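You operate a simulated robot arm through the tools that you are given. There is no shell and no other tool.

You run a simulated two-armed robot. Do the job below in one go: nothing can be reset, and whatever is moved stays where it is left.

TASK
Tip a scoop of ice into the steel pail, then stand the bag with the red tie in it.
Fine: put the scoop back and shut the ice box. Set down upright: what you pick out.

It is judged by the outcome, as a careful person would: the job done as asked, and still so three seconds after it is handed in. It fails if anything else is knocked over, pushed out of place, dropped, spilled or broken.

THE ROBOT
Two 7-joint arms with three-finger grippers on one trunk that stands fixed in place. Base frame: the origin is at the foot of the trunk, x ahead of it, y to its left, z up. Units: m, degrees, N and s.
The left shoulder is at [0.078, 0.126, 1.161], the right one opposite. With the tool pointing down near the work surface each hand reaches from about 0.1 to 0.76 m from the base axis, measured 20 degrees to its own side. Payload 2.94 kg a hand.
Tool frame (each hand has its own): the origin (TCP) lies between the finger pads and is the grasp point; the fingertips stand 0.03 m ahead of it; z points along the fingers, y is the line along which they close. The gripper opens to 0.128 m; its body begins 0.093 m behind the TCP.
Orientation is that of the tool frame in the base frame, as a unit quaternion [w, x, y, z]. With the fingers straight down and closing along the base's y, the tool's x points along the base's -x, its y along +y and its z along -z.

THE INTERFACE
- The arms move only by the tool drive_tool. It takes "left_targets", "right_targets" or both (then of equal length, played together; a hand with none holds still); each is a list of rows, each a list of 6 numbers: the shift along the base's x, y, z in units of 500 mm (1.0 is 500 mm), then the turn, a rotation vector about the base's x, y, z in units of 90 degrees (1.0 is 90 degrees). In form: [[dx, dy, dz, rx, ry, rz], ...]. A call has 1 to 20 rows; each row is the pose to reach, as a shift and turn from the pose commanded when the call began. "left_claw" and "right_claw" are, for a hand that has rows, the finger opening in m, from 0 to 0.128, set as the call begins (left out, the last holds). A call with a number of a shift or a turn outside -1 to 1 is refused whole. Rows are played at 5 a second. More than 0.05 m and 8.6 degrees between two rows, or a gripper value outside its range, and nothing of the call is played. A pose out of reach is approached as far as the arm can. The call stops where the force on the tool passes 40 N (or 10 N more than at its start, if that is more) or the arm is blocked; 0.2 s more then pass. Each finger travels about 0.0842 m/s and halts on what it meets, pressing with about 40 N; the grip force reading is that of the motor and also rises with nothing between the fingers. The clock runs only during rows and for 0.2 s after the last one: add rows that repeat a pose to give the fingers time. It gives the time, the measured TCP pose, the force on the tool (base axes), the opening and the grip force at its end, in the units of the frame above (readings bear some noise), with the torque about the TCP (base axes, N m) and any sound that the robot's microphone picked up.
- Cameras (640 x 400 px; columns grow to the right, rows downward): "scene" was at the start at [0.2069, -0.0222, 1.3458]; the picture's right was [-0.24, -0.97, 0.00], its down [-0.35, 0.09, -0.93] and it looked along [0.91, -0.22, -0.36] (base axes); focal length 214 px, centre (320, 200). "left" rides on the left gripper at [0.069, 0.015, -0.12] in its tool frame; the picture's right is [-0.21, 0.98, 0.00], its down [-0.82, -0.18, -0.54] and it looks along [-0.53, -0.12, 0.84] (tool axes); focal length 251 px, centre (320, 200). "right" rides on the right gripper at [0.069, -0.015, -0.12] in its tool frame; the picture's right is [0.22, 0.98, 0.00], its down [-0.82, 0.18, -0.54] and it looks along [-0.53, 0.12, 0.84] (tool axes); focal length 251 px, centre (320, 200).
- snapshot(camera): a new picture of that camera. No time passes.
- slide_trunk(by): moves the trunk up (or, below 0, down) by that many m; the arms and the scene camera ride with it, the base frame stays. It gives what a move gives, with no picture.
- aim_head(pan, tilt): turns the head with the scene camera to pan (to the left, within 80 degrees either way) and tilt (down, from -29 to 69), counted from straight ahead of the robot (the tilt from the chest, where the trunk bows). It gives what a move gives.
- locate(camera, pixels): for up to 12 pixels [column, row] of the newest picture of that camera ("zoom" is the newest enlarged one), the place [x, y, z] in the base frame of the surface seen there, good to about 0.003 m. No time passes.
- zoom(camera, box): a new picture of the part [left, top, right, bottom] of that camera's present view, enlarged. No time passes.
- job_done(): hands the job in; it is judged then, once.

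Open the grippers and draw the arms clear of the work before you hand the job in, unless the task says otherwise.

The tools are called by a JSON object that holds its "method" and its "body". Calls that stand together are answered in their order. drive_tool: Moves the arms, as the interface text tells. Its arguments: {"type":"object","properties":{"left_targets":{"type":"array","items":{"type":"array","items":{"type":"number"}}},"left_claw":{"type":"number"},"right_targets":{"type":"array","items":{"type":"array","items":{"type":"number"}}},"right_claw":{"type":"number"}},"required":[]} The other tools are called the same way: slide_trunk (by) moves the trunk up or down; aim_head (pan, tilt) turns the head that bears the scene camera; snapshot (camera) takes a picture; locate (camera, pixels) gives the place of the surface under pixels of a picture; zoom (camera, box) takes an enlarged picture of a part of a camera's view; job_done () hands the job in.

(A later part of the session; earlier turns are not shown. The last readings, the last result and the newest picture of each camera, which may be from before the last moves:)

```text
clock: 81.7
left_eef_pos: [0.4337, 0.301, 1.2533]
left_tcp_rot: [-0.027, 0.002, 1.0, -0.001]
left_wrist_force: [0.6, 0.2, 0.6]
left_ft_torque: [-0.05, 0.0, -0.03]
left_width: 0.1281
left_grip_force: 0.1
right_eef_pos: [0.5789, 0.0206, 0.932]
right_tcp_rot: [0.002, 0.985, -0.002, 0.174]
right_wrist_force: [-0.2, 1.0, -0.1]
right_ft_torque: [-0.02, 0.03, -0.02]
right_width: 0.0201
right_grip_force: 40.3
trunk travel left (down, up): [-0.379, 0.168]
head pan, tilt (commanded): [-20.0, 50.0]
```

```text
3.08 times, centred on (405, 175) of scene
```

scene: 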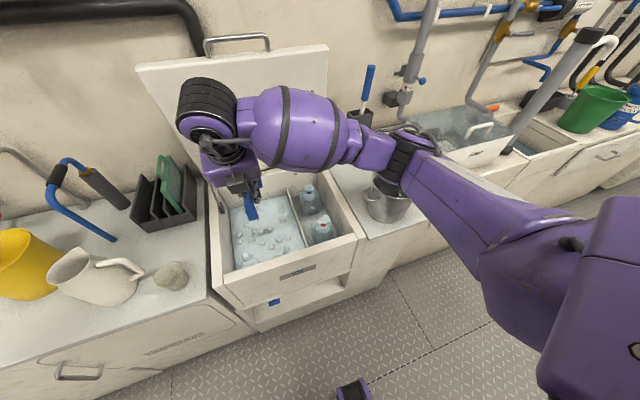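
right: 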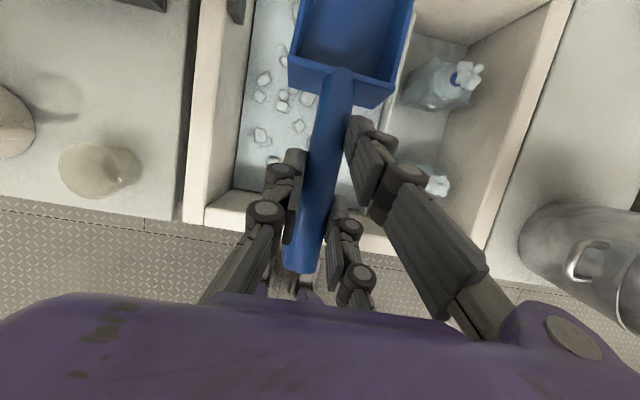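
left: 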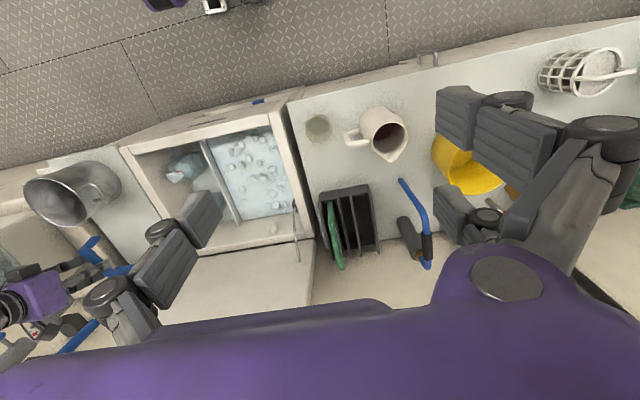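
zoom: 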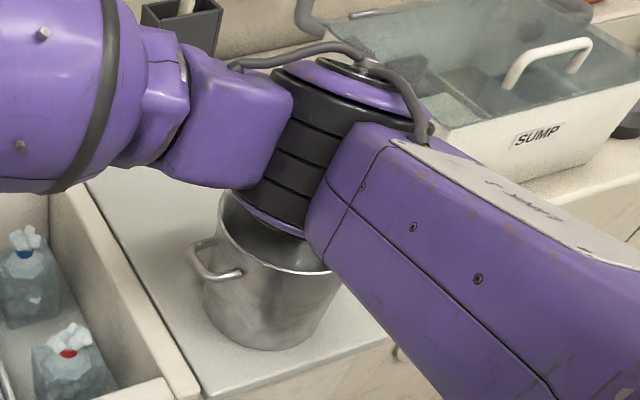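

The elbow is at about z 1.05 with 0.1 m or more above the pail, so that is safe. I pitch the scoop 30 degrees front-down and lower it to just above the ice.

{"method": "drive_tool", "body": {"right_targets": [[0.008, 0, -0.07, 0, 0.0667, 0], [0.014, 0, -0.14, 0, 0.1333, 0], [0.019, 0, -0.22, 0, 0.2, 0], [0.024, 0, -0.29, 0, 0.2667, 0], [0.028, 0, -0.36, 0, 0.3333, 0]]}}

{"method": "snapshot", "body": {"camera": "scene"}}

{"method": "snapshot", "body": {"camera": "right"}}

{"method": "snapshot", "body": {"camera": "left"}}

```text
clock: 82.9
left_eef_pos: [0.4338, 0.2995, 1.2532]
left_tcp_rot: [-0.028, 0.001, 1.0, 0.001]
left_wrist_force: [1.0, -0.9, 0.4]
left_ft_torque: [0.0, 0.01, 0.01]
left_width: 0.128
left_grip_force: 0.1
right_eef_pos: [0.5942, 0.021, 0.751]
right_tcp_rot: [0.0, 0.996, -0.001, -0.087]
right_wrist_force: [0.3, 0.6, -1.1]
right_ft_torque: [-0.02, 0.04, 0.01]
right_width: 0.0196
right_grip_force: 40.0
trunk travel left (down, up): [-0.379, 0.168]
head pan, tilt (commanded): [-20.0, 50.0]
```

```text
taken
```

scene: 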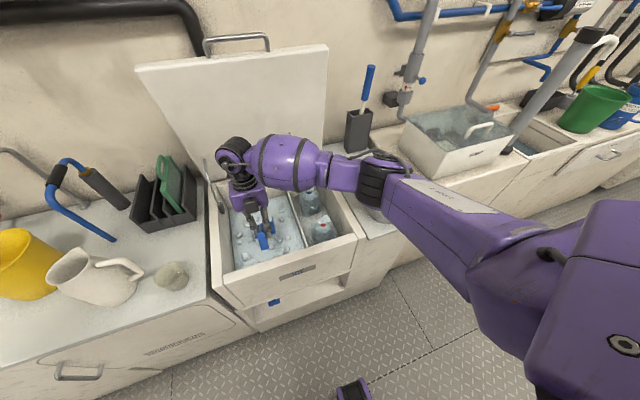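

```text
taken
```

right: 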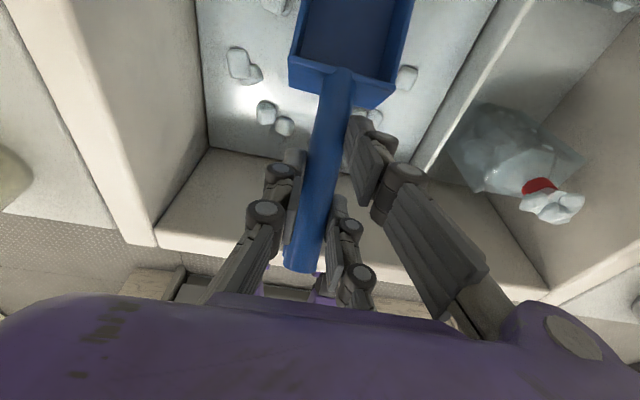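

```text
taken
```

left: 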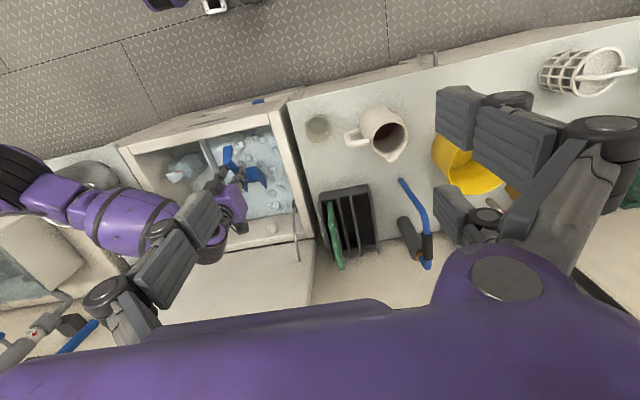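

The scoop's lip is now just above the ice. I check the elbow's height over the pail once more before dipping.

{"method": "locate", "body": {"camera": "scene", "pixels": [[375, 178], [368, 195], [380, 200], [345, 180], [410, 220], [390, 165]]}}

{"method": "zoom", "body": {"camera": "scene", "box": [210, 150, 400, 270]}}

```text
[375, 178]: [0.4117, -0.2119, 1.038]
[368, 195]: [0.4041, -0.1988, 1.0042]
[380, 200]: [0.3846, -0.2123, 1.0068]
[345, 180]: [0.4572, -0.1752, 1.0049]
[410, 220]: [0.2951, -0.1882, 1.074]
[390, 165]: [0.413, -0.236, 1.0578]
```

```text
3.33 times, centred on (305, 210) of scene
```

zoom: 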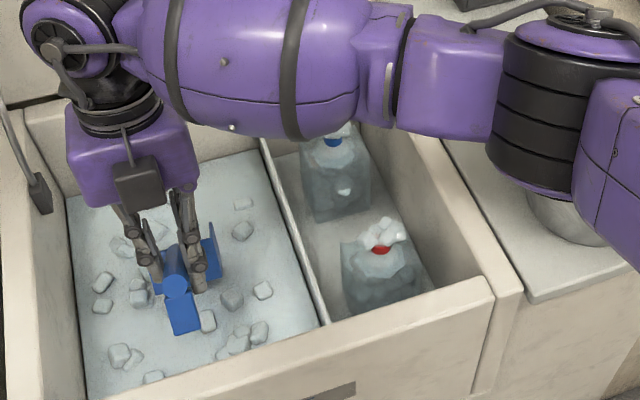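

All clear. I dip the scoop's lip about 2 cm into the ice, slowly.

{"method": "drive_tool", "body": {"right_targets": [[0, 0, -0.04, 0, 0, 0], [0, 0, -0.08, 0, 0, 0], [0, 0, -0.11, 0, 0, 0], [0.004, 0, -0.135, 0, 0, 0], [0.01, 0, -0.154, 0, 0, 0]]}}

{"method": "snapshot", "body": {"camera": "right"}}

{"method": "zoom", "body": {"camera": "scene", "box": [210, 150, 330, 270]}}

```text
clock: 84.1
left_eef_pos: [0.4332, 0.3, 1.2544]
left_tcp_rot: [-0.026, 0.002, 1.0, 0.001]
left_wrist_force: [-0.5, -1.1, -0.1]
left_ft_torque: [0.0, -0.03, -0.03]
left_width: 0.1279
left_grip_force: 0.1
right_eef_pos: [0.5999, 0.0209, 0.6745]
right_tcp_rot: [0.001, 0.996, -0.001, -0.088]
right_wrist_force: [0.7, 0.0, -0.9]
right_ft_torque: [-0.02, 0.0, 0.0]
right_width: 0.0197
right_grip_force: 40.1
trunk travel left (down, up): [-0.379, 0.168]
head pan, tilt (commanded): [-20.0, 50.0]
```

```text
taken
```

right: 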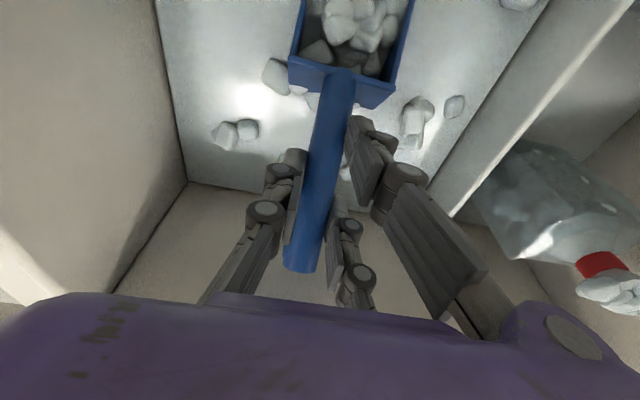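

```text
3.33 times, centred on (270, 210) of scene
```

zoom: 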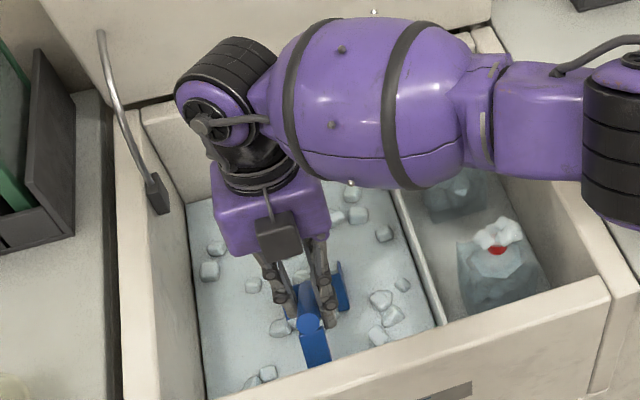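

The bowl already shows ice lumps at (350,30) of the right camera, with no notable force. I push forward while levelling, tip the front slightly up and lift the filled scoop clear of the ice.

{"method": "drive_tool", "body": {"right_targets": [[0.0216, 0, -0.024, 0, -0.0833, 0], [0.049, 0, -0.052, 0, -0.1667, 0], [0.071, 0, -0.078, 0, -0.25, 0], [0.0816, 0, -0.084, 0, -0.3333, 0], [0.0816, 0, -0.028, 0, -0.4, 0], [0.0716, 0, 0.032, 0, -0.4444, 0], [0.057, 0, 0.08, 0, -0.4444, 0], [0.042, 0, 0.13, 0, -0.4444, 0], [0.02, 0, 0.18, 0, -0.4444, 0], [0.0, 0, 0.23, 0, -0.4444, 0]]}}

{"method": "snapshot", "body": {"camera": "right"}}

{"method": "snapshot", "body": {"camera": "left"}}

{"method": "zoom", "body": {"camera": "scene", "box": [190, 120, 350, 270]}}

```text
clock: 86.3
left_eef_pos: [0.4319, 0.2998, 1.2541]
left_tcp_rot: [-0.027, 0.001, 1.0, -0.001]
left_wrist_force: [-0.7, 0.8, -0.5]
left_ft_torque: [0.02, -0.03, -0.04]
left_width: 0.1283
left_grip_force: 0.1
right_eef_pos: [0.5974, 0.0209, 0.7897]
right_tcp_rot: [0.001, 0.966, -0.002, 0.258]
right_wrist_force: [0.0, 0.2, -0.4]
right_ft_torque: [-0.03, 0.02, 0.0]
right_width: 0.0198
right_grip_force: 40.2
trunk travel left (down, up): [-0.379, 0.168]
head pan, tilt (commanded): [-20.0, 50.0]
```

```text
taken
```

right: 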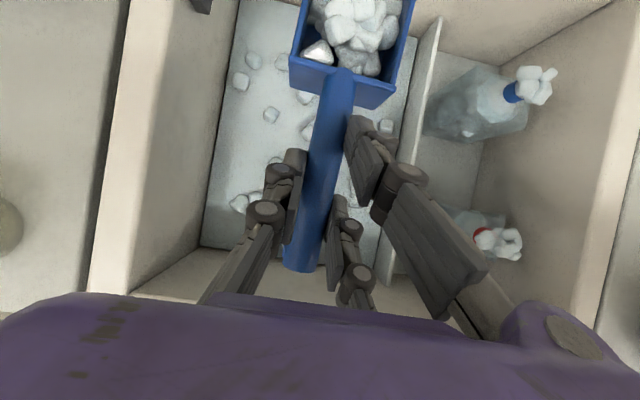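

```text
taken
```

left: 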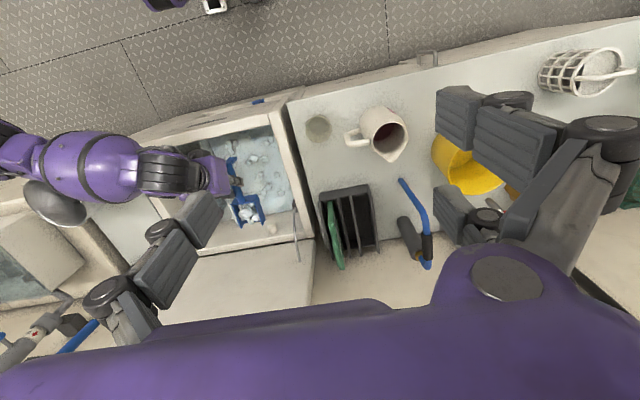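

```text
2.67 times, centred on (270, 195) of scene
```

zoom: 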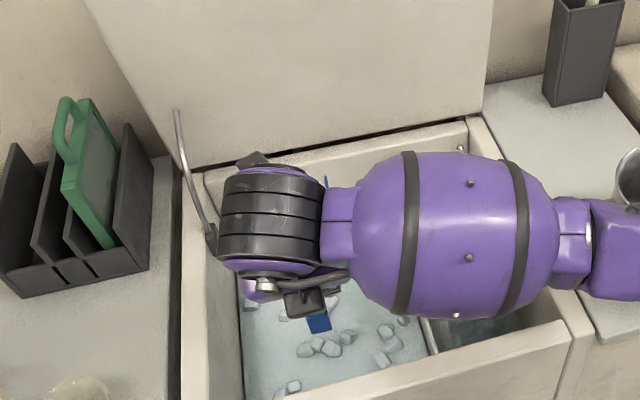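

The scoop is full and level. I raise the trunk by 0.16 m, which lifts the scoop smoothly clear of the box and gives the arm room for the pail.

{"method": "slide_trunk", "body": {"by": 0.16}}

{"method": "snapshot", "body": {"camera": "right"}}

{"method": "snapshot", "body": {"camera": "scene"}}

```text
clock: 88.1
left_eef_pos: [0.4342, 0.2997, 1.4131]
left_tcp_rot: [-0.029, 0.002, 1.0, 0.0]
left_wrist_force: [-0.2, -0.3, 0.0]
left_ft_torque: [-0.01, 0.02, -0.01]
left_width: 0.1277
left_grip_force: 0.0
right_eef_pos: [0.5984, 0.0205, 0.9467]
right_tcp_rot: [0.001, 0.966, 0.0, 0.257]
right_wrist_force: [0.7, -0.4, -1.4]
right_ft_torque: [0.01, 0.02, -0.02]
right_width: 0.0197
right_grip_force: 40.0
trunk travel left (down, up): [-0.539, 0.008]
head pan, tilt (commanded): [-20.0, 50.0]
```

```text
taken
```

right: 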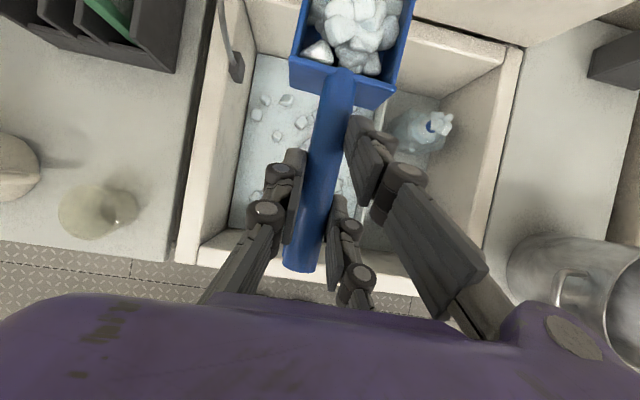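

```text
taken
```

scene: 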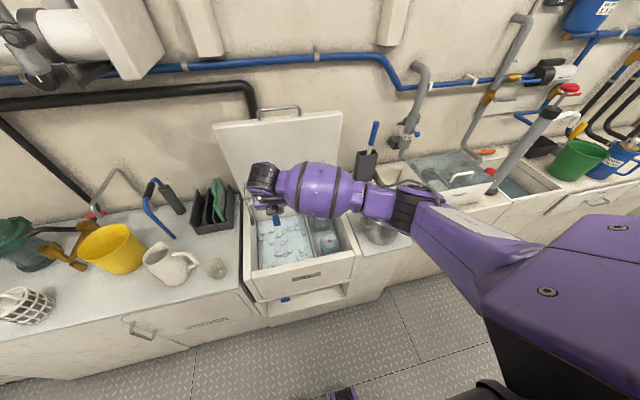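

The ice is still in the scoop. I carry it gently over towards the pail, keeping the front tipped up, to a point with the bowl's lip above the pail.

{"method": "drive_tool", "body": {"right_targets": [[-0.02, -0.02, 0, 0, 0, 0], [-0.05, -0.05, 0, 0, 0, 0], [-0.09, -0.1, 0, 0, 0, 0], [-0.13, -0.15, 0, 0, 0, 0], [-0.165, -0.205, 0, 0, 0, 0], [-0.195, -0.26, 0, 0, 0, 0], [-0.225, -0.32, 0, 0, 0, 0], [-0.25, -0.38, 0, 0, 0, 0], [-0.275, -0.44, 0, 0, 0, 0], [-0.3, -0.5, 0, 0, 0, 0], [-0.32, -0.56, 0, 0, 0, 0], [-0.34, -0.62, 0, 0, 0, 0], [-0.36, -0.68, 0, 0, 0, 0], [-0.38, -0.735, 0, 0, 0, 0], [-0.39, -0.785, 0, 0, 0, 0], [-0.396, -0.815, 0, 0, 0, 0], [-0.396, -0.825, 0, 0, 0, 0]]}}

{"method": "snapshot", "body": {"camera": "right"}}

{"method": "snapshot", "body": {"camera": "scene"}}

```text
clock: 91.7
left_eef_pos: [0.4338, 0.2987, 1.4133]
left_tcp_rot: [-0.027, 0.002, 1.0, -0.001]
left_wrist_force: [0.1, -0.2, 0.0]
left_ft_torque: [-0.02, 0.0, 0.02]
left_width: 0.1279
left_grip_force: 0.1
right_eef_pos: [0.3993, -0.392, 0.9495]
right_tcp_rot: [0.001, 0.966, -0.002, 0.259]
right_wrist_force: [0.6, 0.0, -0.4]
right_ft_torque: [0.0, 0.07, 0.0]
right_width: 0.0194
right_grip_force: 39.6
trunk travel left (down, up): [-0.539, 0.008]
head pan, tilt (commanded): [-20.0, 50.0]
```

```text
taken
```

right: 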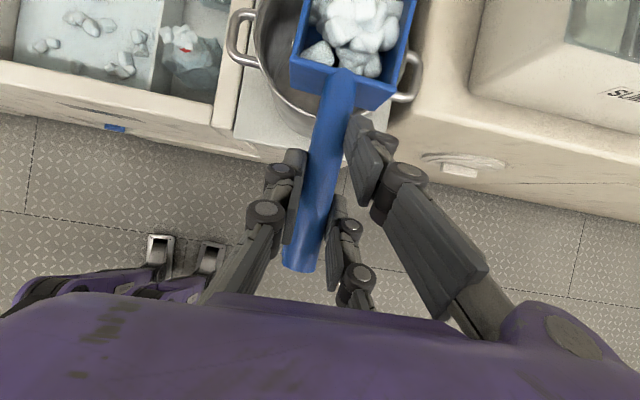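

```text
taken
```

scene: 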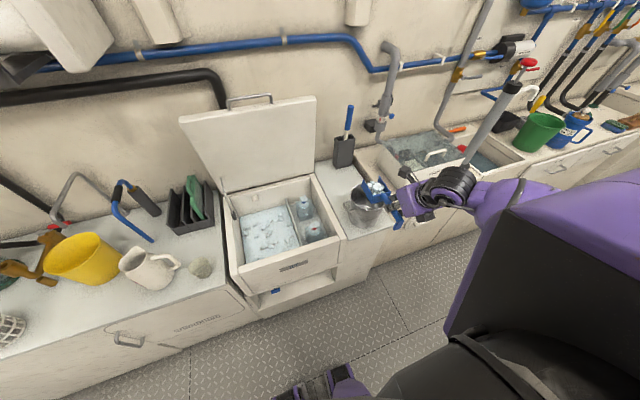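

The filled scoop is over the pail now. I zoom in to check how the bowl lines up with the pail's mouth.

{"method": "zoom", "body": {"camera": "scene", "box": [310, 150, 430, 260]}}

{"method": "locate", "body": {"camera": "zoom", "pixels": [[330, 140], [380, 170], [300, 180], [350, 200], [230, 260], [430, 210], [210, 200], [280, 160]]}}

```text
3.64 times, centred on (370, 205) of scene
```

zoom: 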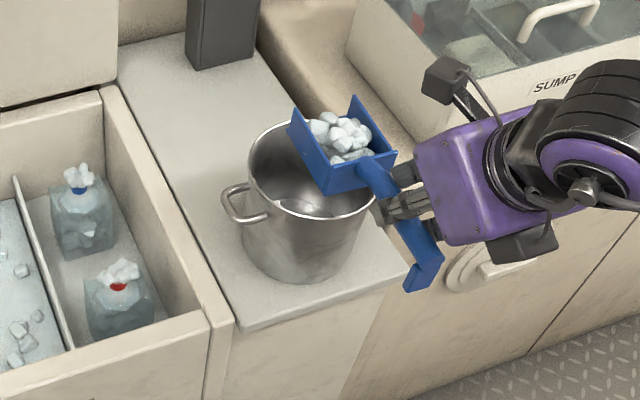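

```text
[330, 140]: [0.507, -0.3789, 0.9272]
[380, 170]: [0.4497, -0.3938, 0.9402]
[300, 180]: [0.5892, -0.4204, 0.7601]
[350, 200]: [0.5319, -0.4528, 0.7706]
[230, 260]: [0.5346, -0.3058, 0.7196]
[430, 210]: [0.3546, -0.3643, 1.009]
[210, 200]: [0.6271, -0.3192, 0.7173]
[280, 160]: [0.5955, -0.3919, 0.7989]
```

The bowl sits centred over the pail's mouth. I tip it forward, keeping the lip over the pail's middle and lowering it to the rim, to about 72 degrees.

{"method": "drive_tool", "body": {"right_targets": [[-0.016, 0, 0.0026, 0, 0.0833, 0], [-0.0242, 0, 0.0094, 0, 0.1667, 0], [-0.0216, 0, 0.0244, 0, 0.25, 0], [-0.0106, 0, 0.0372, 0, 0.3333, 0], [0.0082, 0, 0.0568, 0, 0.4167, 0], [0.037, 0, 0.0626, 0, 0.5, 0], [0.0688, 0, 0.0708, 0, 0.5833, 0], [0.1032, 0, 0.0766, 0, 0.6667, 0], [0.1436, 0, 0.0858, 0, 0.75, 0], [0.1856, 0, 0.0938, 0, 0.8333, 0], [0.2282, 0, 0.097, 0, 0.9167, 0], [0.2282, 0, 0.097, 0, 0.9167, 0], [0.2282, 0, 0.097, 0, 0.9167, 0]]}}

{"method": "zoom", "body": {"camera": "scene", "box": [310, 130, 450, 260]}}

{"method": "snapshot", "body": {"camera": "right"}}

```text
clock: 94.5
left_eef_pos: [0.4313, 0.2976, 1.4138]
left_tcp_rot: [-0.027, 0.002, 1.0, 0.001]
left_wrist_force: [0.2, 0.1, -0.1]
left_ft_torque: [0.07, -0.05, 0.0]
left_width: 0.1278
left_grip_force: 0.1
right_eef_pos: [0.4871, -0.3721, 1.0061]
right_tcp_rot: [0.002, 0.898, 0.0, -0.441]
right_wrist_force: [0.2, -0.2, -0.4]
right_ft_torque: [0.23, -0.17, -0.02]
right_width: 0.0196
right_grip_force: 39.8
right hand out of reach, approached as far as the arm can: row 11, 12, 13
trunk travel left (down, up): [-0.539, 0.008]
head pan, tilt (commanded): [-20.0, 50.0]
```

```text
3.08 times, centred on (380, 195) of scene
```

zoom: 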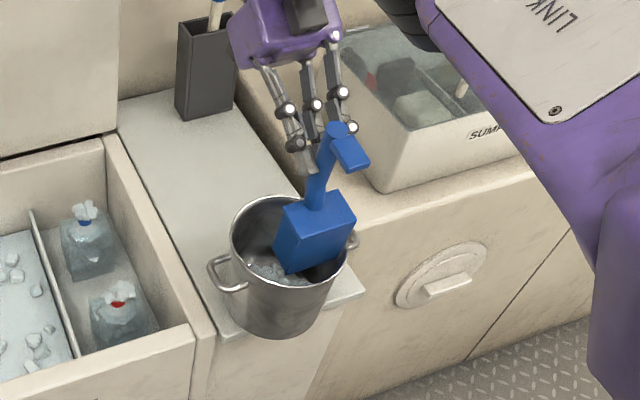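

```text
taken
```

right: 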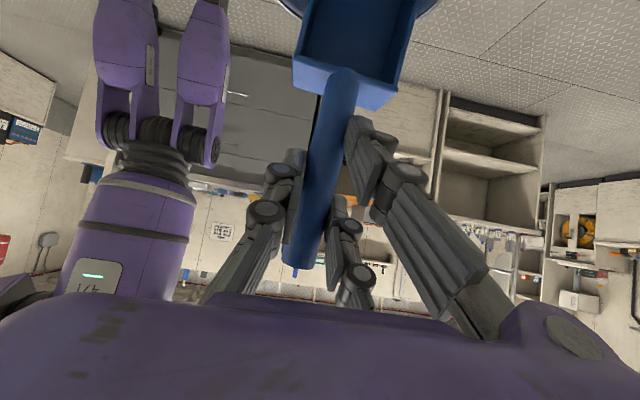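

The ice has fallen into the pail (pale heap at (265,265)) and the scoop's bowl looks empty. I level the scoop again while drawing it up and back, then check the pail and surroundings.

{"method": "drive_tool", "body": {"right_targets": [[-0.018, -0.008, 0.028, 0, -0.0889, 0], [-0.038, -0.016, 0.048, 0, -0.1778, 0], [-0.058, -0.024, 0.058, 0, -0.2667, 0], [-0.078, -0.032, 0.058, 0, -0.3556, 0], [-0.098, -0.04, 0.048, 0, -0.4444, 0], [-0.114, -0.04, 0.028, 0, -0.5333, 0], [-0.124, -0.04, 0.008, 0, -0.6222, 0], [-0.134, -0.04, -0.006, 0, -0.7111, 0], [-0.134, -0.04, -0.012, 0, -0.8033, 0]]}}

{"method": "snapshot", "body": {"camera": "right"}}

{"method": "zoom", "body": {"camera": "scene", "box": [300, 120, 460, 270]}}

```text
clock: 96.5
left_eef_pos: [0.4322, 0.2993, 1.4135]
left_tcp_rot: [-0.028, 0.003, 1.0, -0.001]
left_wrist_force: [-0.4, 0.4, 0.2]
left_ft_torque: [0.01, -0.02, 0.0]
left_width: 0.1282
left_grip_force: 0.1
right_eef_pos: [0.4198, -0.3914, 0.9991]
right_tcp_rot: [0.001, 0.985, -0.001, 0.174]
right_wrist_force: [0.0, -1.0, -0.9]
right_ft_torque: [0.01, 0.01, 0.01]
right_width: 0.0194
right_grip_force: 39.9
trunk travel left (down, up): [-0.539, 0.008]
head pan, tilt (commanded): [-20.0, 50.0]
```

```text
taken
```

right: 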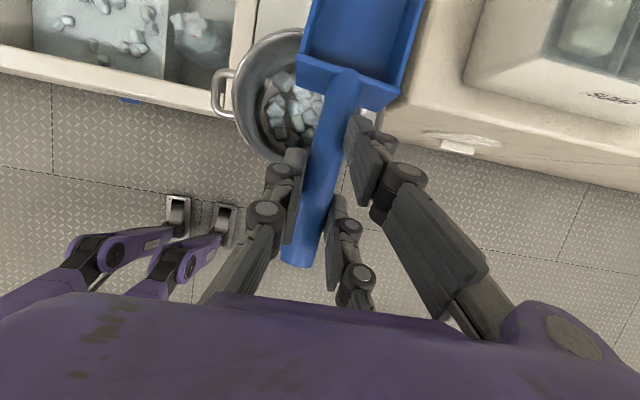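

```text
2.67 times, centred on (380, 195) of scene
```

zoom: 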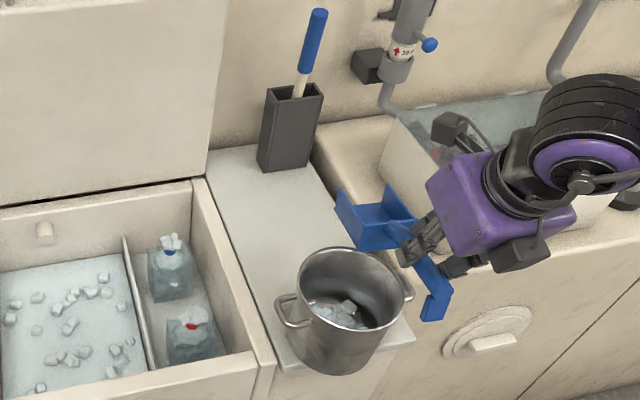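

The ice lies in the pail and nothing is spilled around it. I carry the empty scoop back over its resting place and lower it to just above the shelf.

{"method": "drive_tool", "body": {"right_targets": [[0.07, 0.03, 0, 0, 0, 0], [0.15, 0.06, 0, 0, 0, 0], [0.23, 0.085, -0.01, 0, 0, 0], [0.31, 0.1028, -0.03, 0, 0, 0], [0.39, 0.1028, -0.05, 0, 0, 0], [0.47, 0.1028, -0.07, 0, 0, 0], [0.55, 0.1028, -0.1, 0, 0, 0], [0.5764, 0.1028, -0.15, 0, 0, 0], [0.5764, 0.1028, -0.22, 0, 0, 0], [0.5764, 0.1028, -0.29, 0, 0, 0], [0.5764, 0.1028, -0.36, 0, 0, 0], [0.5764, 0.1028, -0.41, 0, 0, 0], [0.5764, 0.1028, -0.44, 0, 0, 0]]}}

{"method": "snapshot", "body": {"camera": "right"}}

{"method": "zoom", "body": {"camera": "scene", "box": [290, 110, 430, 240]}}

```text
clock: 99.3
left_eef_pos: [0.4275, 0.302, 1.4163]
left_tcp_rot: [-0.023, 0.001, 1.0, -0.001]
left_wrist_force: [0.1, -0.1, 0.0]
left_ft_torque: [-0.02, 0.04, -0.02]
left_width: 0.128
left_grip_force: 0.1
right_eef_pos: [0.7105, -0.3395, 0.7877]
right_tcp_rot: [0.002, 0.984, -0.003, 0.178]
right_wrist_force: [-4.4, -2.2, 32.6]
right_ft_torque: [0.06, 0.16, -0.63]
right_width: 0.0199
right_grip_force: 39.8
trunk travel left (down, up): [-0.539, 0.008]
head pan, tilt (commanded): [-20.0, 50.0]
```

```text
taken
```

right: 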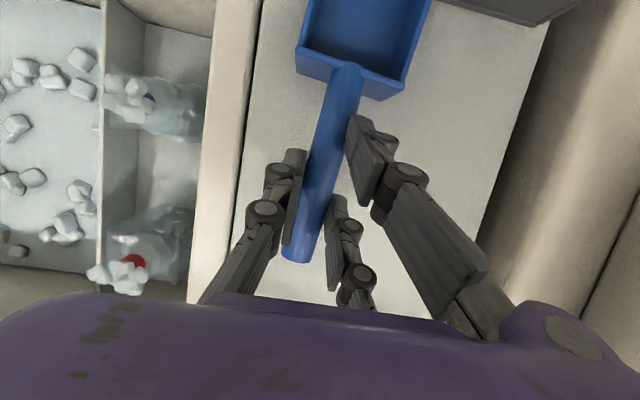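

```text
3.08 times, centred on (360, 175) of scene
```

zoom: 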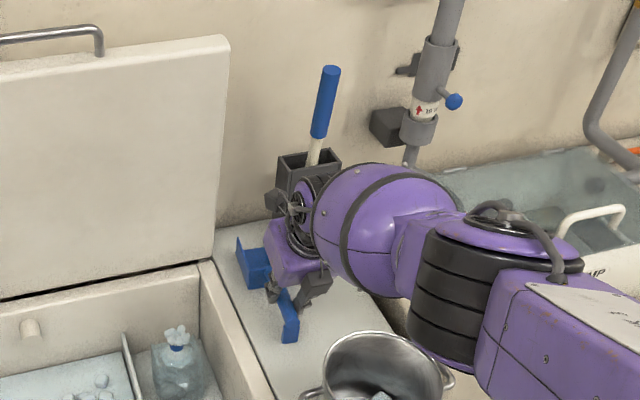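

An upward force of 33 N shows at z 0.788, 2.5 cm above the expected rest height, so the scoop may have turned in the grip. I measure the scoop's points as held now.

{"method": "zoom", "body": {"camera": "scene", "box": [330, 155, 390, 205]}}

{"method": "locate", "body": {"camera": "right", "pixels": [[297, 250], [318, 200], [335, 130], [348, 85], [300, 62], [398, 88], [310, 20], [420, 30], [355, 40], [297, 262], [250, 150], [440, 130]]}}

```text
8.00 times, centred on (360, 180) of scene
```

zoom: 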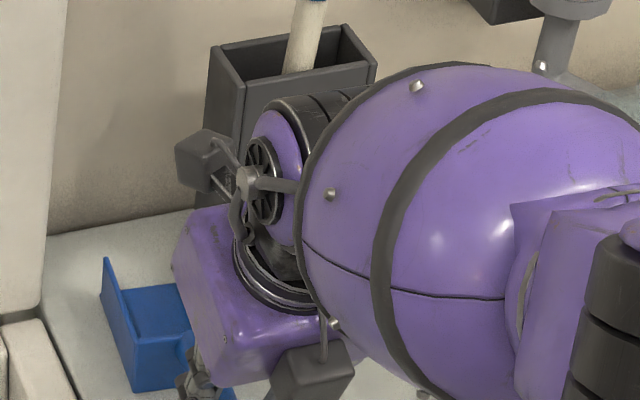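

```text
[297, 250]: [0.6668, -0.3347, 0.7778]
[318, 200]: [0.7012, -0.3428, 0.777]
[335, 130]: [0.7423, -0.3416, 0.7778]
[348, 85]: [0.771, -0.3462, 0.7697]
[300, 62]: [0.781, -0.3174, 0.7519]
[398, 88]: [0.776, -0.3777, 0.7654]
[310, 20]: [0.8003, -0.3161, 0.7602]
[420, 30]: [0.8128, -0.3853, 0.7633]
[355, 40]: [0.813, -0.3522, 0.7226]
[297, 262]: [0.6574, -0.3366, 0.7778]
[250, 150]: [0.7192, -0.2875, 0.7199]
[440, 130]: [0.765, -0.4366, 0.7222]
```

The scoop is level and already resting on the shelf (handle top z 0.777, bowl floor 0.723); the handle had merely slid toward the fingertips. I lift a few millimetres, straighten its slight yaw by 5 degrees, and set it down with light contact.

{"method": "drive_tool", "body": {"right_targets": [[0, 0.002, 0.03, 0, 0, 0.02], [0, 0.004, 0.034, 0, 0, 0.04], [0, 0.006, 0.034, 0, 0, 0.059], [0, 0.006, 0.026, 0, 0, 0.059], [0, 0.006, 0.019, 0, 0, 0.059], [0, 0.006, 0.015, 0, 0, 0.059]]}}

{"method": "snapshot", "body": {"camera": "right"}}

{"method": "locate", "body": {"camera": "right", "pixels": [[297, 250], [318, 200], [335, 130], [348, 85], [300, 62], [398, 88], [310, 20], [420, 30], [355, 40]]}}

```text
clock: 100.7
left_eef_pos: [0.4326, 0.2998, 1.4149]
left_tcp_rot: [-0.026, 0.002, 1.0, 0.0]
left_wrist_force: [0.6, 0.7, 0.2]
left_ft_torque: [0.02, 0.01, 0.02]
left_width: 0.1278
left_grip_force: 0.0
right_eef_pos: [0.7086, -0.3378, 0.7894]
right_tcp_rot: [-0.007, 0.984, 0.045, 0.174]
right_wrist_force: [-2.0, 1.1, 5.0]
right_ft_torque: [0.0, -0.92, 0.05]
right_width: 0.0201
right_grip_force: 40.0
trunk travel left (down, up): [-0.539, 0.008]
head pan, tilt (commanded): [-20.0, 50.0]
```

```text
taken
```

right: 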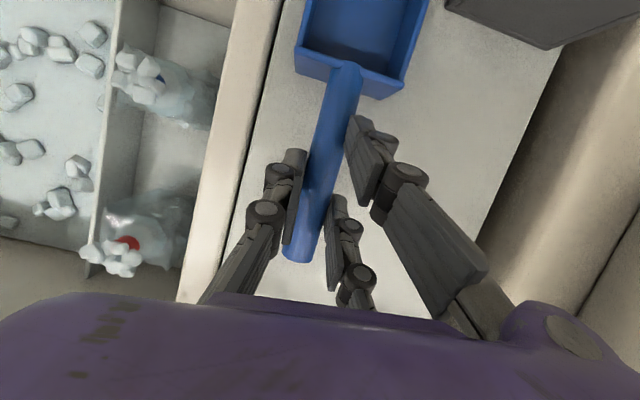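

```text
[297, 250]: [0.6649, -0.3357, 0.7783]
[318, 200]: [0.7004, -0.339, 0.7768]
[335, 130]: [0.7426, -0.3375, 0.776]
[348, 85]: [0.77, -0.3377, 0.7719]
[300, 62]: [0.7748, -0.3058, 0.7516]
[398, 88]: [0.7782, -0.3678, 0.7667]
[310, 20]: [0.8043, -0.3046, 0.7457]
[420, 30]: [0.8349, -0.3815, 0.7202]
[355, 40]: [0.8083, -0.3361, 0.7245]
```

The scoop rests aligned with its original place under 5 N. I open the fingers and then lift the hand straight away along its axis.

{"method": "drive_tool", "body": {"right_targets": [[0, 0, 0, 0, 0, 0], [0, 0, 0, 0, 0, 0], [0, 0, 0, 0, 0, 0], [0, 0, 0, 0, 0, 0], [0, 0, 0.03, 0, 0, 0], [-0.005, 0, 0.07, 0, 0, 0], [-0.02, 0, 0.14, 0, 0, 0], [-0.05, 0, 0.22, 0, 0, 0], [-0.08, 0, 0.3, 0, 0, 0]], "right_claw": 0.07}}

{"method": "snapshot", "body": {"camera": "right"}}

{"method": "snapshot", "body": {"camera": "scene"}}

```text
clock: 102.7
left_eef_pos: [0.4319, 0.3002, 1.4148]
left_tcp_rot: [-0.026, 0.002, 1.0, 0.0]
left_wrist_force: [-0.8, 0.2, 0.1]
left_ft_torque: [0.0, 0.01, 0.01]
left_width: 0.1278
left_grip_force: 0.1
right_eef_pos: [0.6668, -0.3374, 0.9377]
right_tcp_rot: [-0.007, 0.984, 0.043, 0.173]
right_wrist_force: [-0.9, 0.0, 0.5]
right_ft_torque: [0.01, -0.02, 0.01]
right_width: 0.0703
right_grip_force: 0.1
trunk travel left (down, up): [-0.539, 0.008]
head pan, tilt (commanded): [-20.0, 50.0]
```

```text
taken
```

right: 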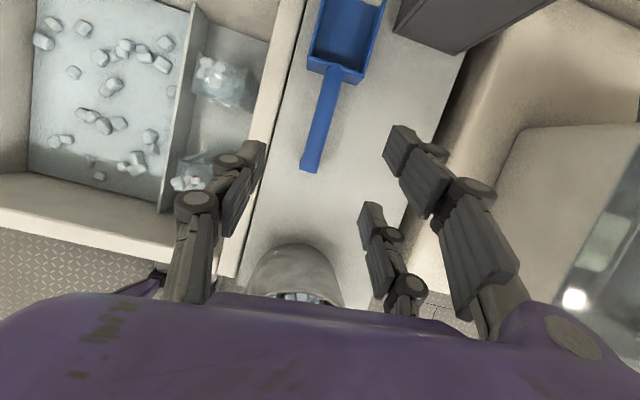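

```text
taken
```

scene: 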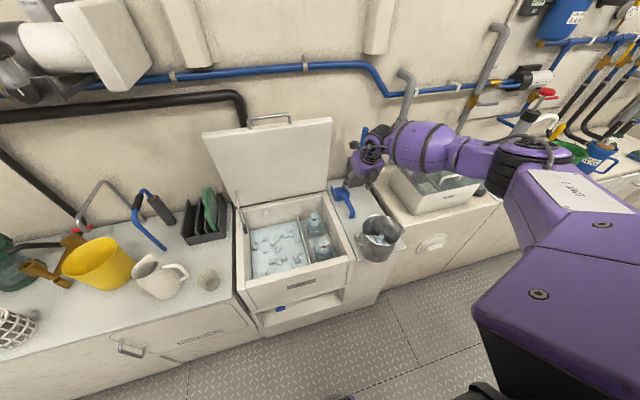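

The pail at (378,240) looks different in this view. I zoom in on it at once to check whether it still stands upright.

{"method": "zoom", "body": {"camera": "scene", "box": [330, 190, 440, 290]}}

{"method": "zoom", "body": {"camera": "right", "box": [220, 180, 400, 320]}}

{"method": "zoom", "body": {"camera": "scene", "box": [320, 150, 540, 290]}}

```text
4.00 times, centred on (385, 240) of scene
```

zoom: 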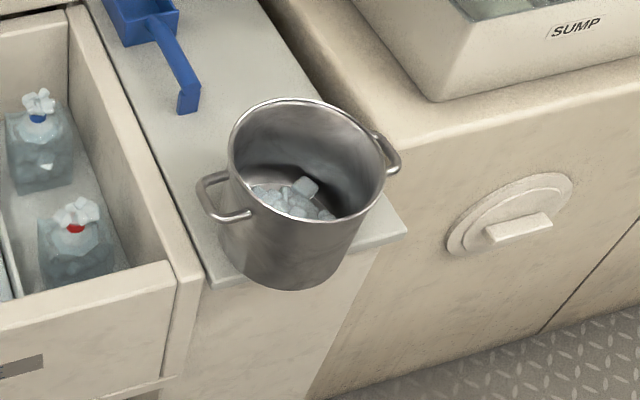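

```text
2.86 times, centred on (310, 250) of right
```

zoom: 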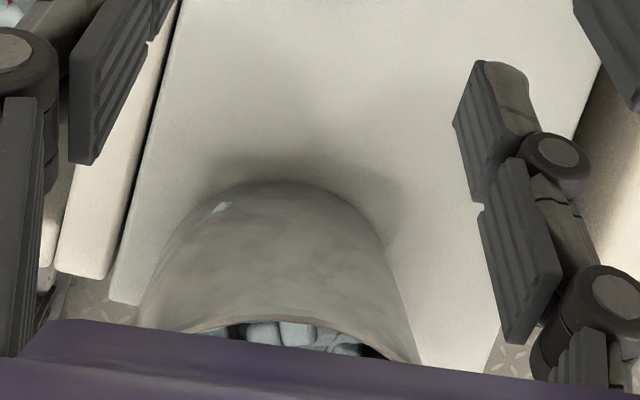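

```text
2.86 times, centred on (430, 220) of scene
```

zoom: 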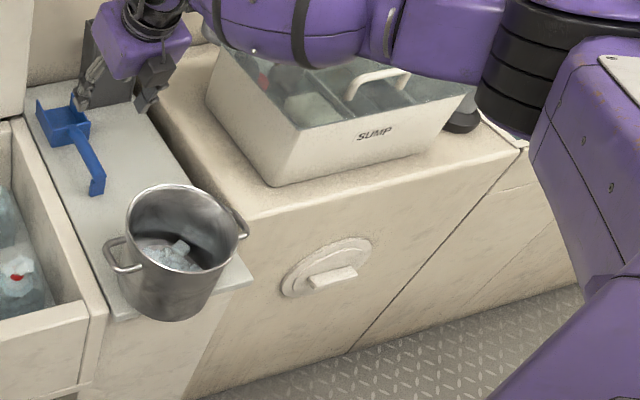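

The pail has been pushed toward the shelf's front edge, evidently by the right elbow. No time passes while I look, so I measure its rim and base first.

{"method": "zoom", "body": {"camera": "scene", "box": [340, 200, 420, 270]}}

{"method": "locate", "body": {"camera": "zoom", "pixels": [[215, 115], [290, 115], [395, 195], [230, 195], [300, 230], [370, 215], [240, 290], [330, 325], [250, 315], [330, 170], [290, 200], [130, 250]]}}

{"method": "locate", "body": {"camera": "zoom", "pixels": [[150, 195], [400, 135], [410, 230], [170, 350], [440, 270], [215, 260], [380, 260], [220, 160], [390, 150], [300, 320], [210, 310], [290, 335]]}}

```text
5.71 times, centred on (380, 235) of scene
```

zoom: 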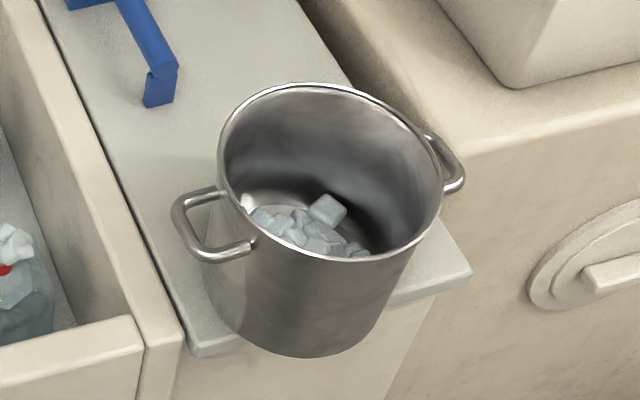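

```text
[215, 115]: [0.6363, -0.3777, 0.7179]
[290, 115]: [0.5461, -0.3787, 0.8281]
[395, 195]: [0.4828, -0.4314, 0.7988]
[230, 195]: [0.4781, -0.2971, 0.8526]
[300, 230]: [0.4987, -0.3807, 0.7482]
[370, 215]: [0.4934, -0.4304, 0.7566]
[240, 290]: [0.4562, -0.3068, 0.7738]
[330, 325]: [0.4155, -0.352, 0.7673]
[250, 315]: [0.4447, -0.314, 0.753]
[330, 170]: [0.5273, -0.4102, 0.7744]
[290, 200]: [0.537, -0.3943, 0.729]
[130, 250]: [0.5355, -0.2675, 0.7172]
```

```text
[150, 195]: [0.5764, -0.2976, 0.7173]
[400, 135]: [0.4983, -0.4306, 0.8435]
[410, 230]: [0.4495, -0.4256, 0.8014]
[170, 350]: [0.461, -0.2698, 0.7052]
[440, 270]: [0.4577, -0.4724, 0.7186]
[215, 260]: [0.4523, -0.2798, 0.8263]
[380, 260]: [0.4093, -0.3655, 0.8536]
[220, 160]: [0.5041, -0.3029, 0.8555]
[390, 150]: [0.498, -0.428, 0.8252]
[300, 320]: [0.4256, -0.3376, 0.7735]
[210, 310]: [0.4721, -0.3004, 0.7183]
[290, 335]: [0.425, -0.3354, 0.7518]
```

The pail still stands upright (rim z 0.853–0.856) but now centres near (0.478,-0.365), partly over the shelf edge. I first draw the right hand up and back, turning it to point straight down with the fingers closing along x, so that I can set the pail back where it was.

{"method": "drive_tool", "body": {"right_targets": [[-0.02, 0.005, 0.06, -0.0162, 0.015, 0.0849], [-0.05, 0.012, 0.11, -0.0325, 0.03, 0.1698], [-0.09, 0.02, 0.15, -0.0487, 0.0449, 0.2547], [-0.135, 0.027, 0.18, -0.065, 0.0599, 0.3396], [-0.18, 0.034, 0.2, -0.0812, 0.0749, 0.4245], [-0.23, 0.041, 0.22, -0.0975, 0.0899, 0.5094], [-0.28, 0.048, 0.225, -0.1137, 0.1049, 0.5943], [-0.33, 0.055, 0.225, -0.13, 0.1199, 0.6792], [-0.385, 0.062, 0.225, -0.1462, 0.1348, 0.7641], [-0.44, 0.068, 0.225, -0.1625, 0.1498, 0.849], [-0.494, 0.075, 0.225, -0.1787, 0.1648, 0.9339]]}}

{"method": "snapshot", "body": {"camera": "scene"}}

{"method": "snapshot", "body": {"camera": "right"}}

```text
clock: 105.1
left_eef_pos: [0.4325, 0.2992, 1.4144]
left_tcp_rot: [-0.027, 0.001, 1.0, -0.001]
left_wrist_force: [0.3, -0.1, -0.4]
left_ft_torque: [-0.04, -0.02, 0.02]
left_width: 0.1279
left_grip_force: 0.2
right_eef_pos: [0.4209, -0.3004, 1.0491]
right_tcp_rot: [0.001, 0.706, 0.708, -0.001]
right_wrist_force: [0.5, 0.7, -1.0]
right_ft_torque: [-0.02, 0.01, -0.01]
right_width: 0.0699
right_grip_force: 0.0
trunk travel left (down, up): [-0.539, 0.008]
head pan, tilt (commanded): [-20.0, 50.0]
```

```text
taken
```

scene: 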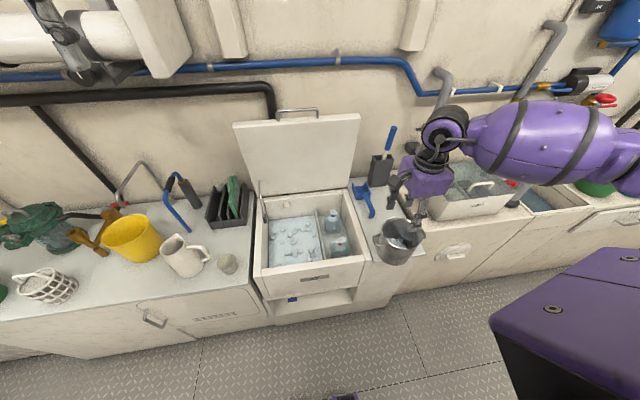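

```text
taken
```

right: 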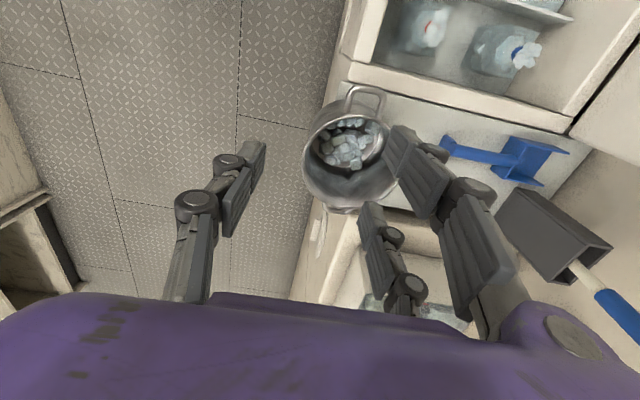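

I re-check the pail's attitude and place from both cameras.

{"method": "zoom", "body": {"camera": "right", "box": [280, 70, 440, 230]}}

{"method": "locate", "body": {"camera": "zoom", "pixels": [[205, 210], [200, 300], [410, 200], [300, 190], [350, 280], [260, 340], [320, 130], [270, 480], [250, 330], [400, 300], [290, 250]]}}

{"method": "zoom", "body": {"camera": "scene", "box": [350, 170, 450, 280]}}

```text
2.50 times, centred on (360, 150) of right
```

zoom: 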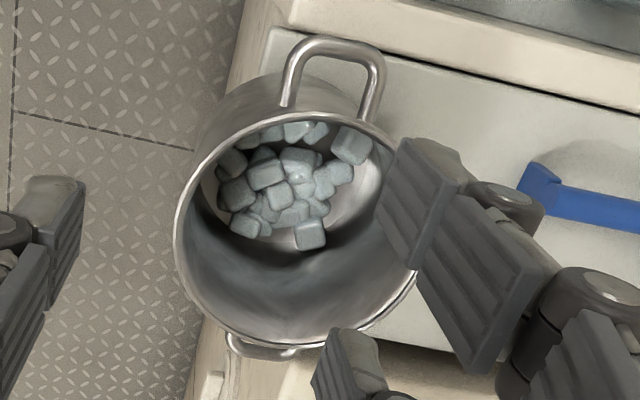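

```text
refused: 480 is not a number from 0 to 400
```

```text
3.64 times, centred on (400, 225) of scene
```

zoom: 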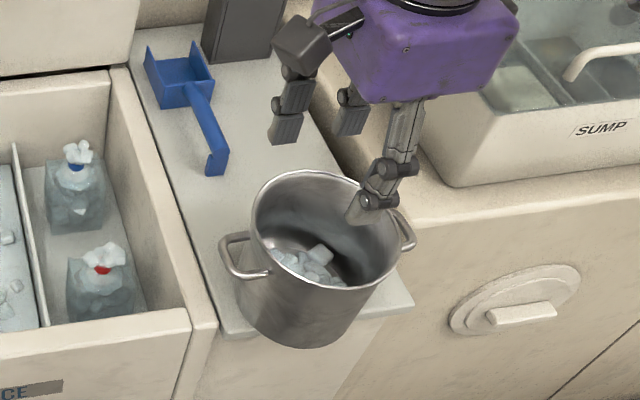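

The pail stands upright with its ice. I measure its rim all round in this last zoom to get its centre.

{"method": "locate", "body": {"camera": "zoom", "pixels": [[254, 215], [262, 248], [300, 281], [345, 288], [385, 270], [290, 178], [330, 172], [272, 190], [404, 240], [225, 238], [240, 275], [300, 340]]}}

{"method": "zoom", "body": {"camera": "right", "box": [280, 70, 440, 230]}}

{"method": "locate", "body": {"camera": "zoom", "pixels": [[178, 220], [200, 300], [300, 345], [385, 320], [410, 280], [190, 185], [240, 130], [310, 112], [385, 140], [335, 45], [265, 352], [215, 130]]}}

```text
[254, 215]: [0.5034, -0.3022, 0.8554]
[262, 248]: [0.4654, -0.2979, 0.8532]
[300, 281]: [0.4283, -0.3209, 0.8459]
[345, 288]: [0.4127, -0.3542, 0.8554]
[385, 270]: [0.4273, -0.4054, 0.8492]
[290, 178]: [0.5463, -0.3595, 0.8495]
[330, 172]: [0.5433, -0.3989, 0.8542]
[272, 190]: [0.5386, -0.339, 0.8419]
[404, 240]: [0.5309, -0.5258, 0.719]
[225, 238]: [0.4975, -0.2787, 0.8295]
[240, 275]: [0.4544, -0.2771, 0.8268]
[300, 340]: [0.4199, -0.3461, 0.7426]
```

```text
2.50 times, centred on (360, 150) of right
```

zoom: 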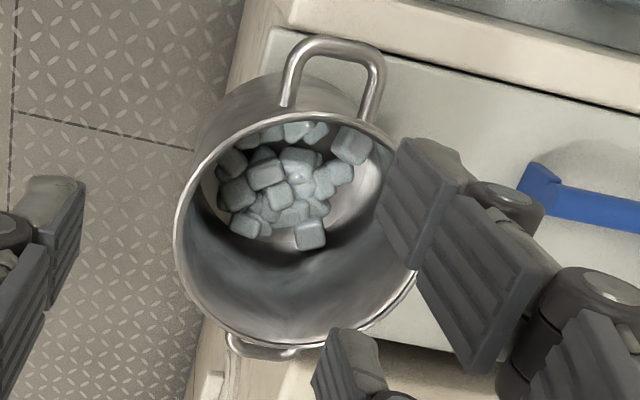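

```text
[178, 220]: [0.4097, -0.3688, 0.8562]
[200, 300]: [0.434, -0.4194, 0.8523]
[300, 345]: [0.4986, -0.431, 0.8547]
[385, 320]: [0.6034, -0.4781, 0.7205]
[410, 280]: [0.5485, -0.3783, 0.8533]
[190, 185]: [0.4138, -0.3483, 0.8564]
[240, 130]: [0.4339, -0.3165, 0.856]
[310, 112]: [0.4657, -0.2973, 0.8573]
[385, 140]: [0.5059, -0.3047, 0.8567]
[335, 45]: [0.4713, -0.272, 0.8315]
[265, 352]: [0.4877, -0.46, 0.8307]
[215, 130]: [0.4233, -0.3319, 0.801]
```

The rim is level (z 0.856) with the pail's centre at (0.479,-0.367), so it must go back by about (+0.054,-0.025). I lower the right hand over the pail's near rim, thumb outside and fingers inside.

{"method": "drive_tool", "body": {"right_targets": [[-0.008, -0.05, 0, 0, 0, 0], [-0.018, -0.1, -0.03, 0, 0, 0], [-0.018, -0.133, -0.09, 0, 0, 0], [-0.018, -0.133, -0.16, 0, 0, 0], [-0.018, -0.133, -0.23, 0, 0, 0], [-0.018, -0.133, -0.3, 0, 0, 0], [-0.018, -0.133, -0.36, 0, 0, 0], [-0.018, -0.133, -0.41, 0, 0, 0]]}}

{"method": "snapshot", "body": {"camera": "right"}}

{"method": "zoom", "body": {"camera": "scene", "box": [330, 150, 470, 280]}}

```text
clock: 106.9
left_eef_pos: [0.4332, 0.2998, 1.4131]
left_tcp_rot: [-0.027, 0.002, 1.0, 0.001]
left_wrist_force: [-0.4, 0.3, -0.3]
left_ft_torque: [-0.01, 0.0, -0.03]
left_width: 0.1282
left_grip_force: 0.0
right_eef_pos: [0.4111, -0.3664, 0.8437]
right_tcp_rot: [0.0, 0.707, 0.708, -0.002]
right_wrist_force: [0.6, -0.7, 0.0]
right_ft_torque: [0.03, 0.01, 0.02]
right_width: 0.0697
right_grip_force: 0.1
trunk travel left (down, up): [-0.539, 0.008]
head pan, tilt (commanded): [-20.0, 50.0]
```

```text
taken
```

right: 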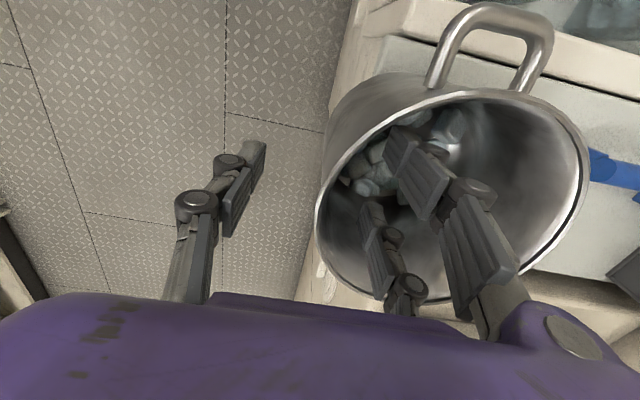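

```text
3.08 times, centred on (400, 215) of scene
```

zoom: 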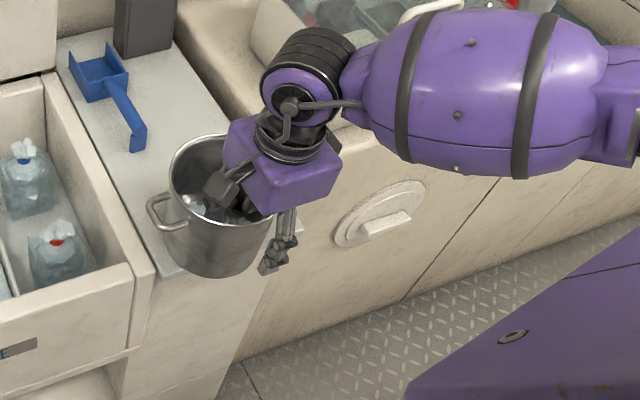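

The thumb is outside and two fingers are inside the near wall. I close on the rim.

{"method": "drive_tool", "body": {"right_targets": [[0, 0, 0, 0, 0, 0], [0, 0, 0, 0, 0, 0], [0, 0, 0, 0, 0, 0], [0, 0, 0, 0, 0, 0], [0, 0, 0, 0, 0, 0]], "right_claw": 0.0}}

{"method": "snapshot", "body": {"camera": "right"}}

{"method": "zoom", "body": {"camera": "scene", "box": [330, 150, 470, 280]}}

```text
clock: 108.1
left_eef_pos: [0.4324, 0.3007, 1.413]
left_tcp_rot: [-0.027, 0.001, 1.0, 0.0]
left_wrist_force: [0.8, 0.4, 0.6]
left_ft_torque: [0.01, 0.02, 0.0]
left_width: 0.1277
left_grip_force: 0.0
right_eef_pos: [0.4127, -0.3661, 0.8455]
right_tcp_rot: [0.001, 0.706, 0.708, -0.001]
right_wrist_force: [3.5, -0.3, 4.5]
right_ft_torque: [-0.09, -1.23, -0.05]
right_width: 0.0188
right_grip_force: 40.1
trunk travel left (down, up): [-0.539, 0.008]
head pan, tilt (commanded): [-20.0, 50.0]
```

```text
taken
```

right: 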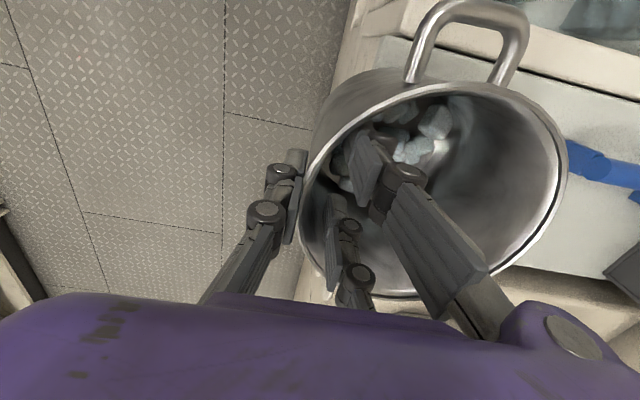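

```text
3.08 times, centred on (400, 215) of scene
```

zoom: 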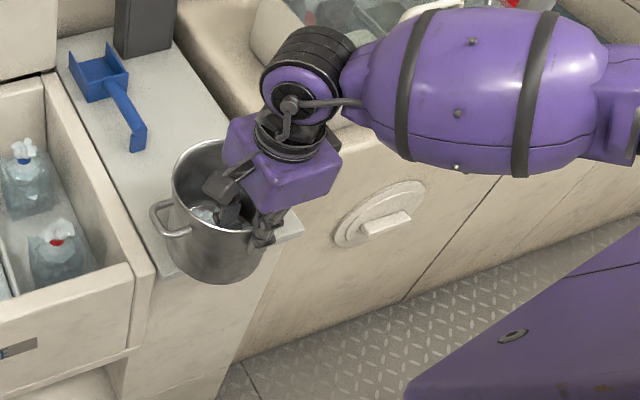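

The rim is held (width 0.019). I drag the pail slowly back along the shelf by about (+0.060,-0.025).

{"method": "drive_tool", "body": {"right_targets": [[0.012, -0.005, 0, 0, 0, 0], [0.028, -0.012, 0, 0, 0, 0], [0.046, -0.02, 0, 0, 0, 0], [0.064, -0.028, 0, 0, 0, 0], [0.082, -0.036, 0, 0, 0, 0], [0.1, -0.043, 0, 0, 0, 0], [0.112, -0.048, 0, 0, 0, 0], [0.12, -0.05, 0, 0, 0, 0]]}}

{"method": "snapshot", "body": {"camera": "right"}}

{"method": "zoom", "body": {"camera": "scene", "box": [330, 150, 470, 280]}}

```text
clock: 109.9
left_eef_pos: [0.4313, 0.3007, 1.4147]
left_tcp_rot: [-0.026, 0.002, 1.0, 0.0]
left_wrist_force: [0.0, 0.1, 0.0]
left_ft_torque: [0.03, 0.04, 0.03]
left_width: 0.128
left_grip_force: 0.0
right_eef_pos: [0.4709, -0.3907, 0.8453]
right_tcp_rot: [0.001, 0.707, 0.708, 0.0]
right_wrist_force: [-4.3, 1.7, 12.1]
right_ft_torque: [0.21, -0.99, 0.17]
right_width: 0.0186
right_grip_force: 40.5
trunk travel left (down, up): [-0.539, 0.008]
head pan, tilt (commanded): [-20.0, 50.0]
```

```text
taken
```

right: 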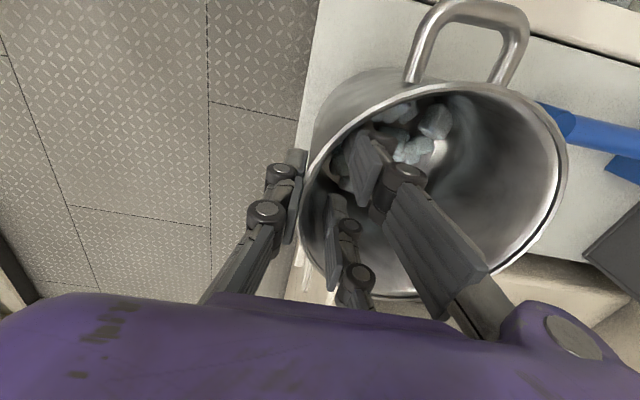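

```text
3.08 times, centred on (400, 215) of scene
```

zoom: 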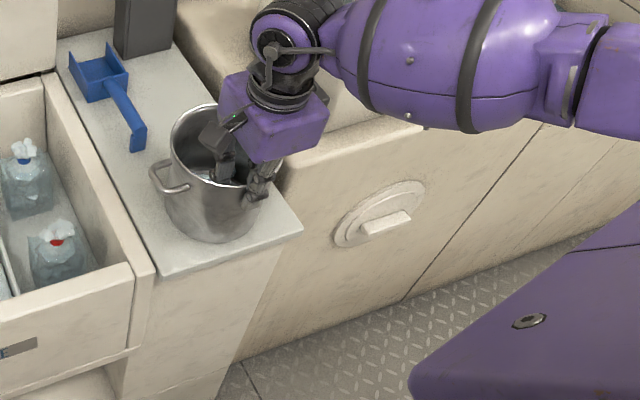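

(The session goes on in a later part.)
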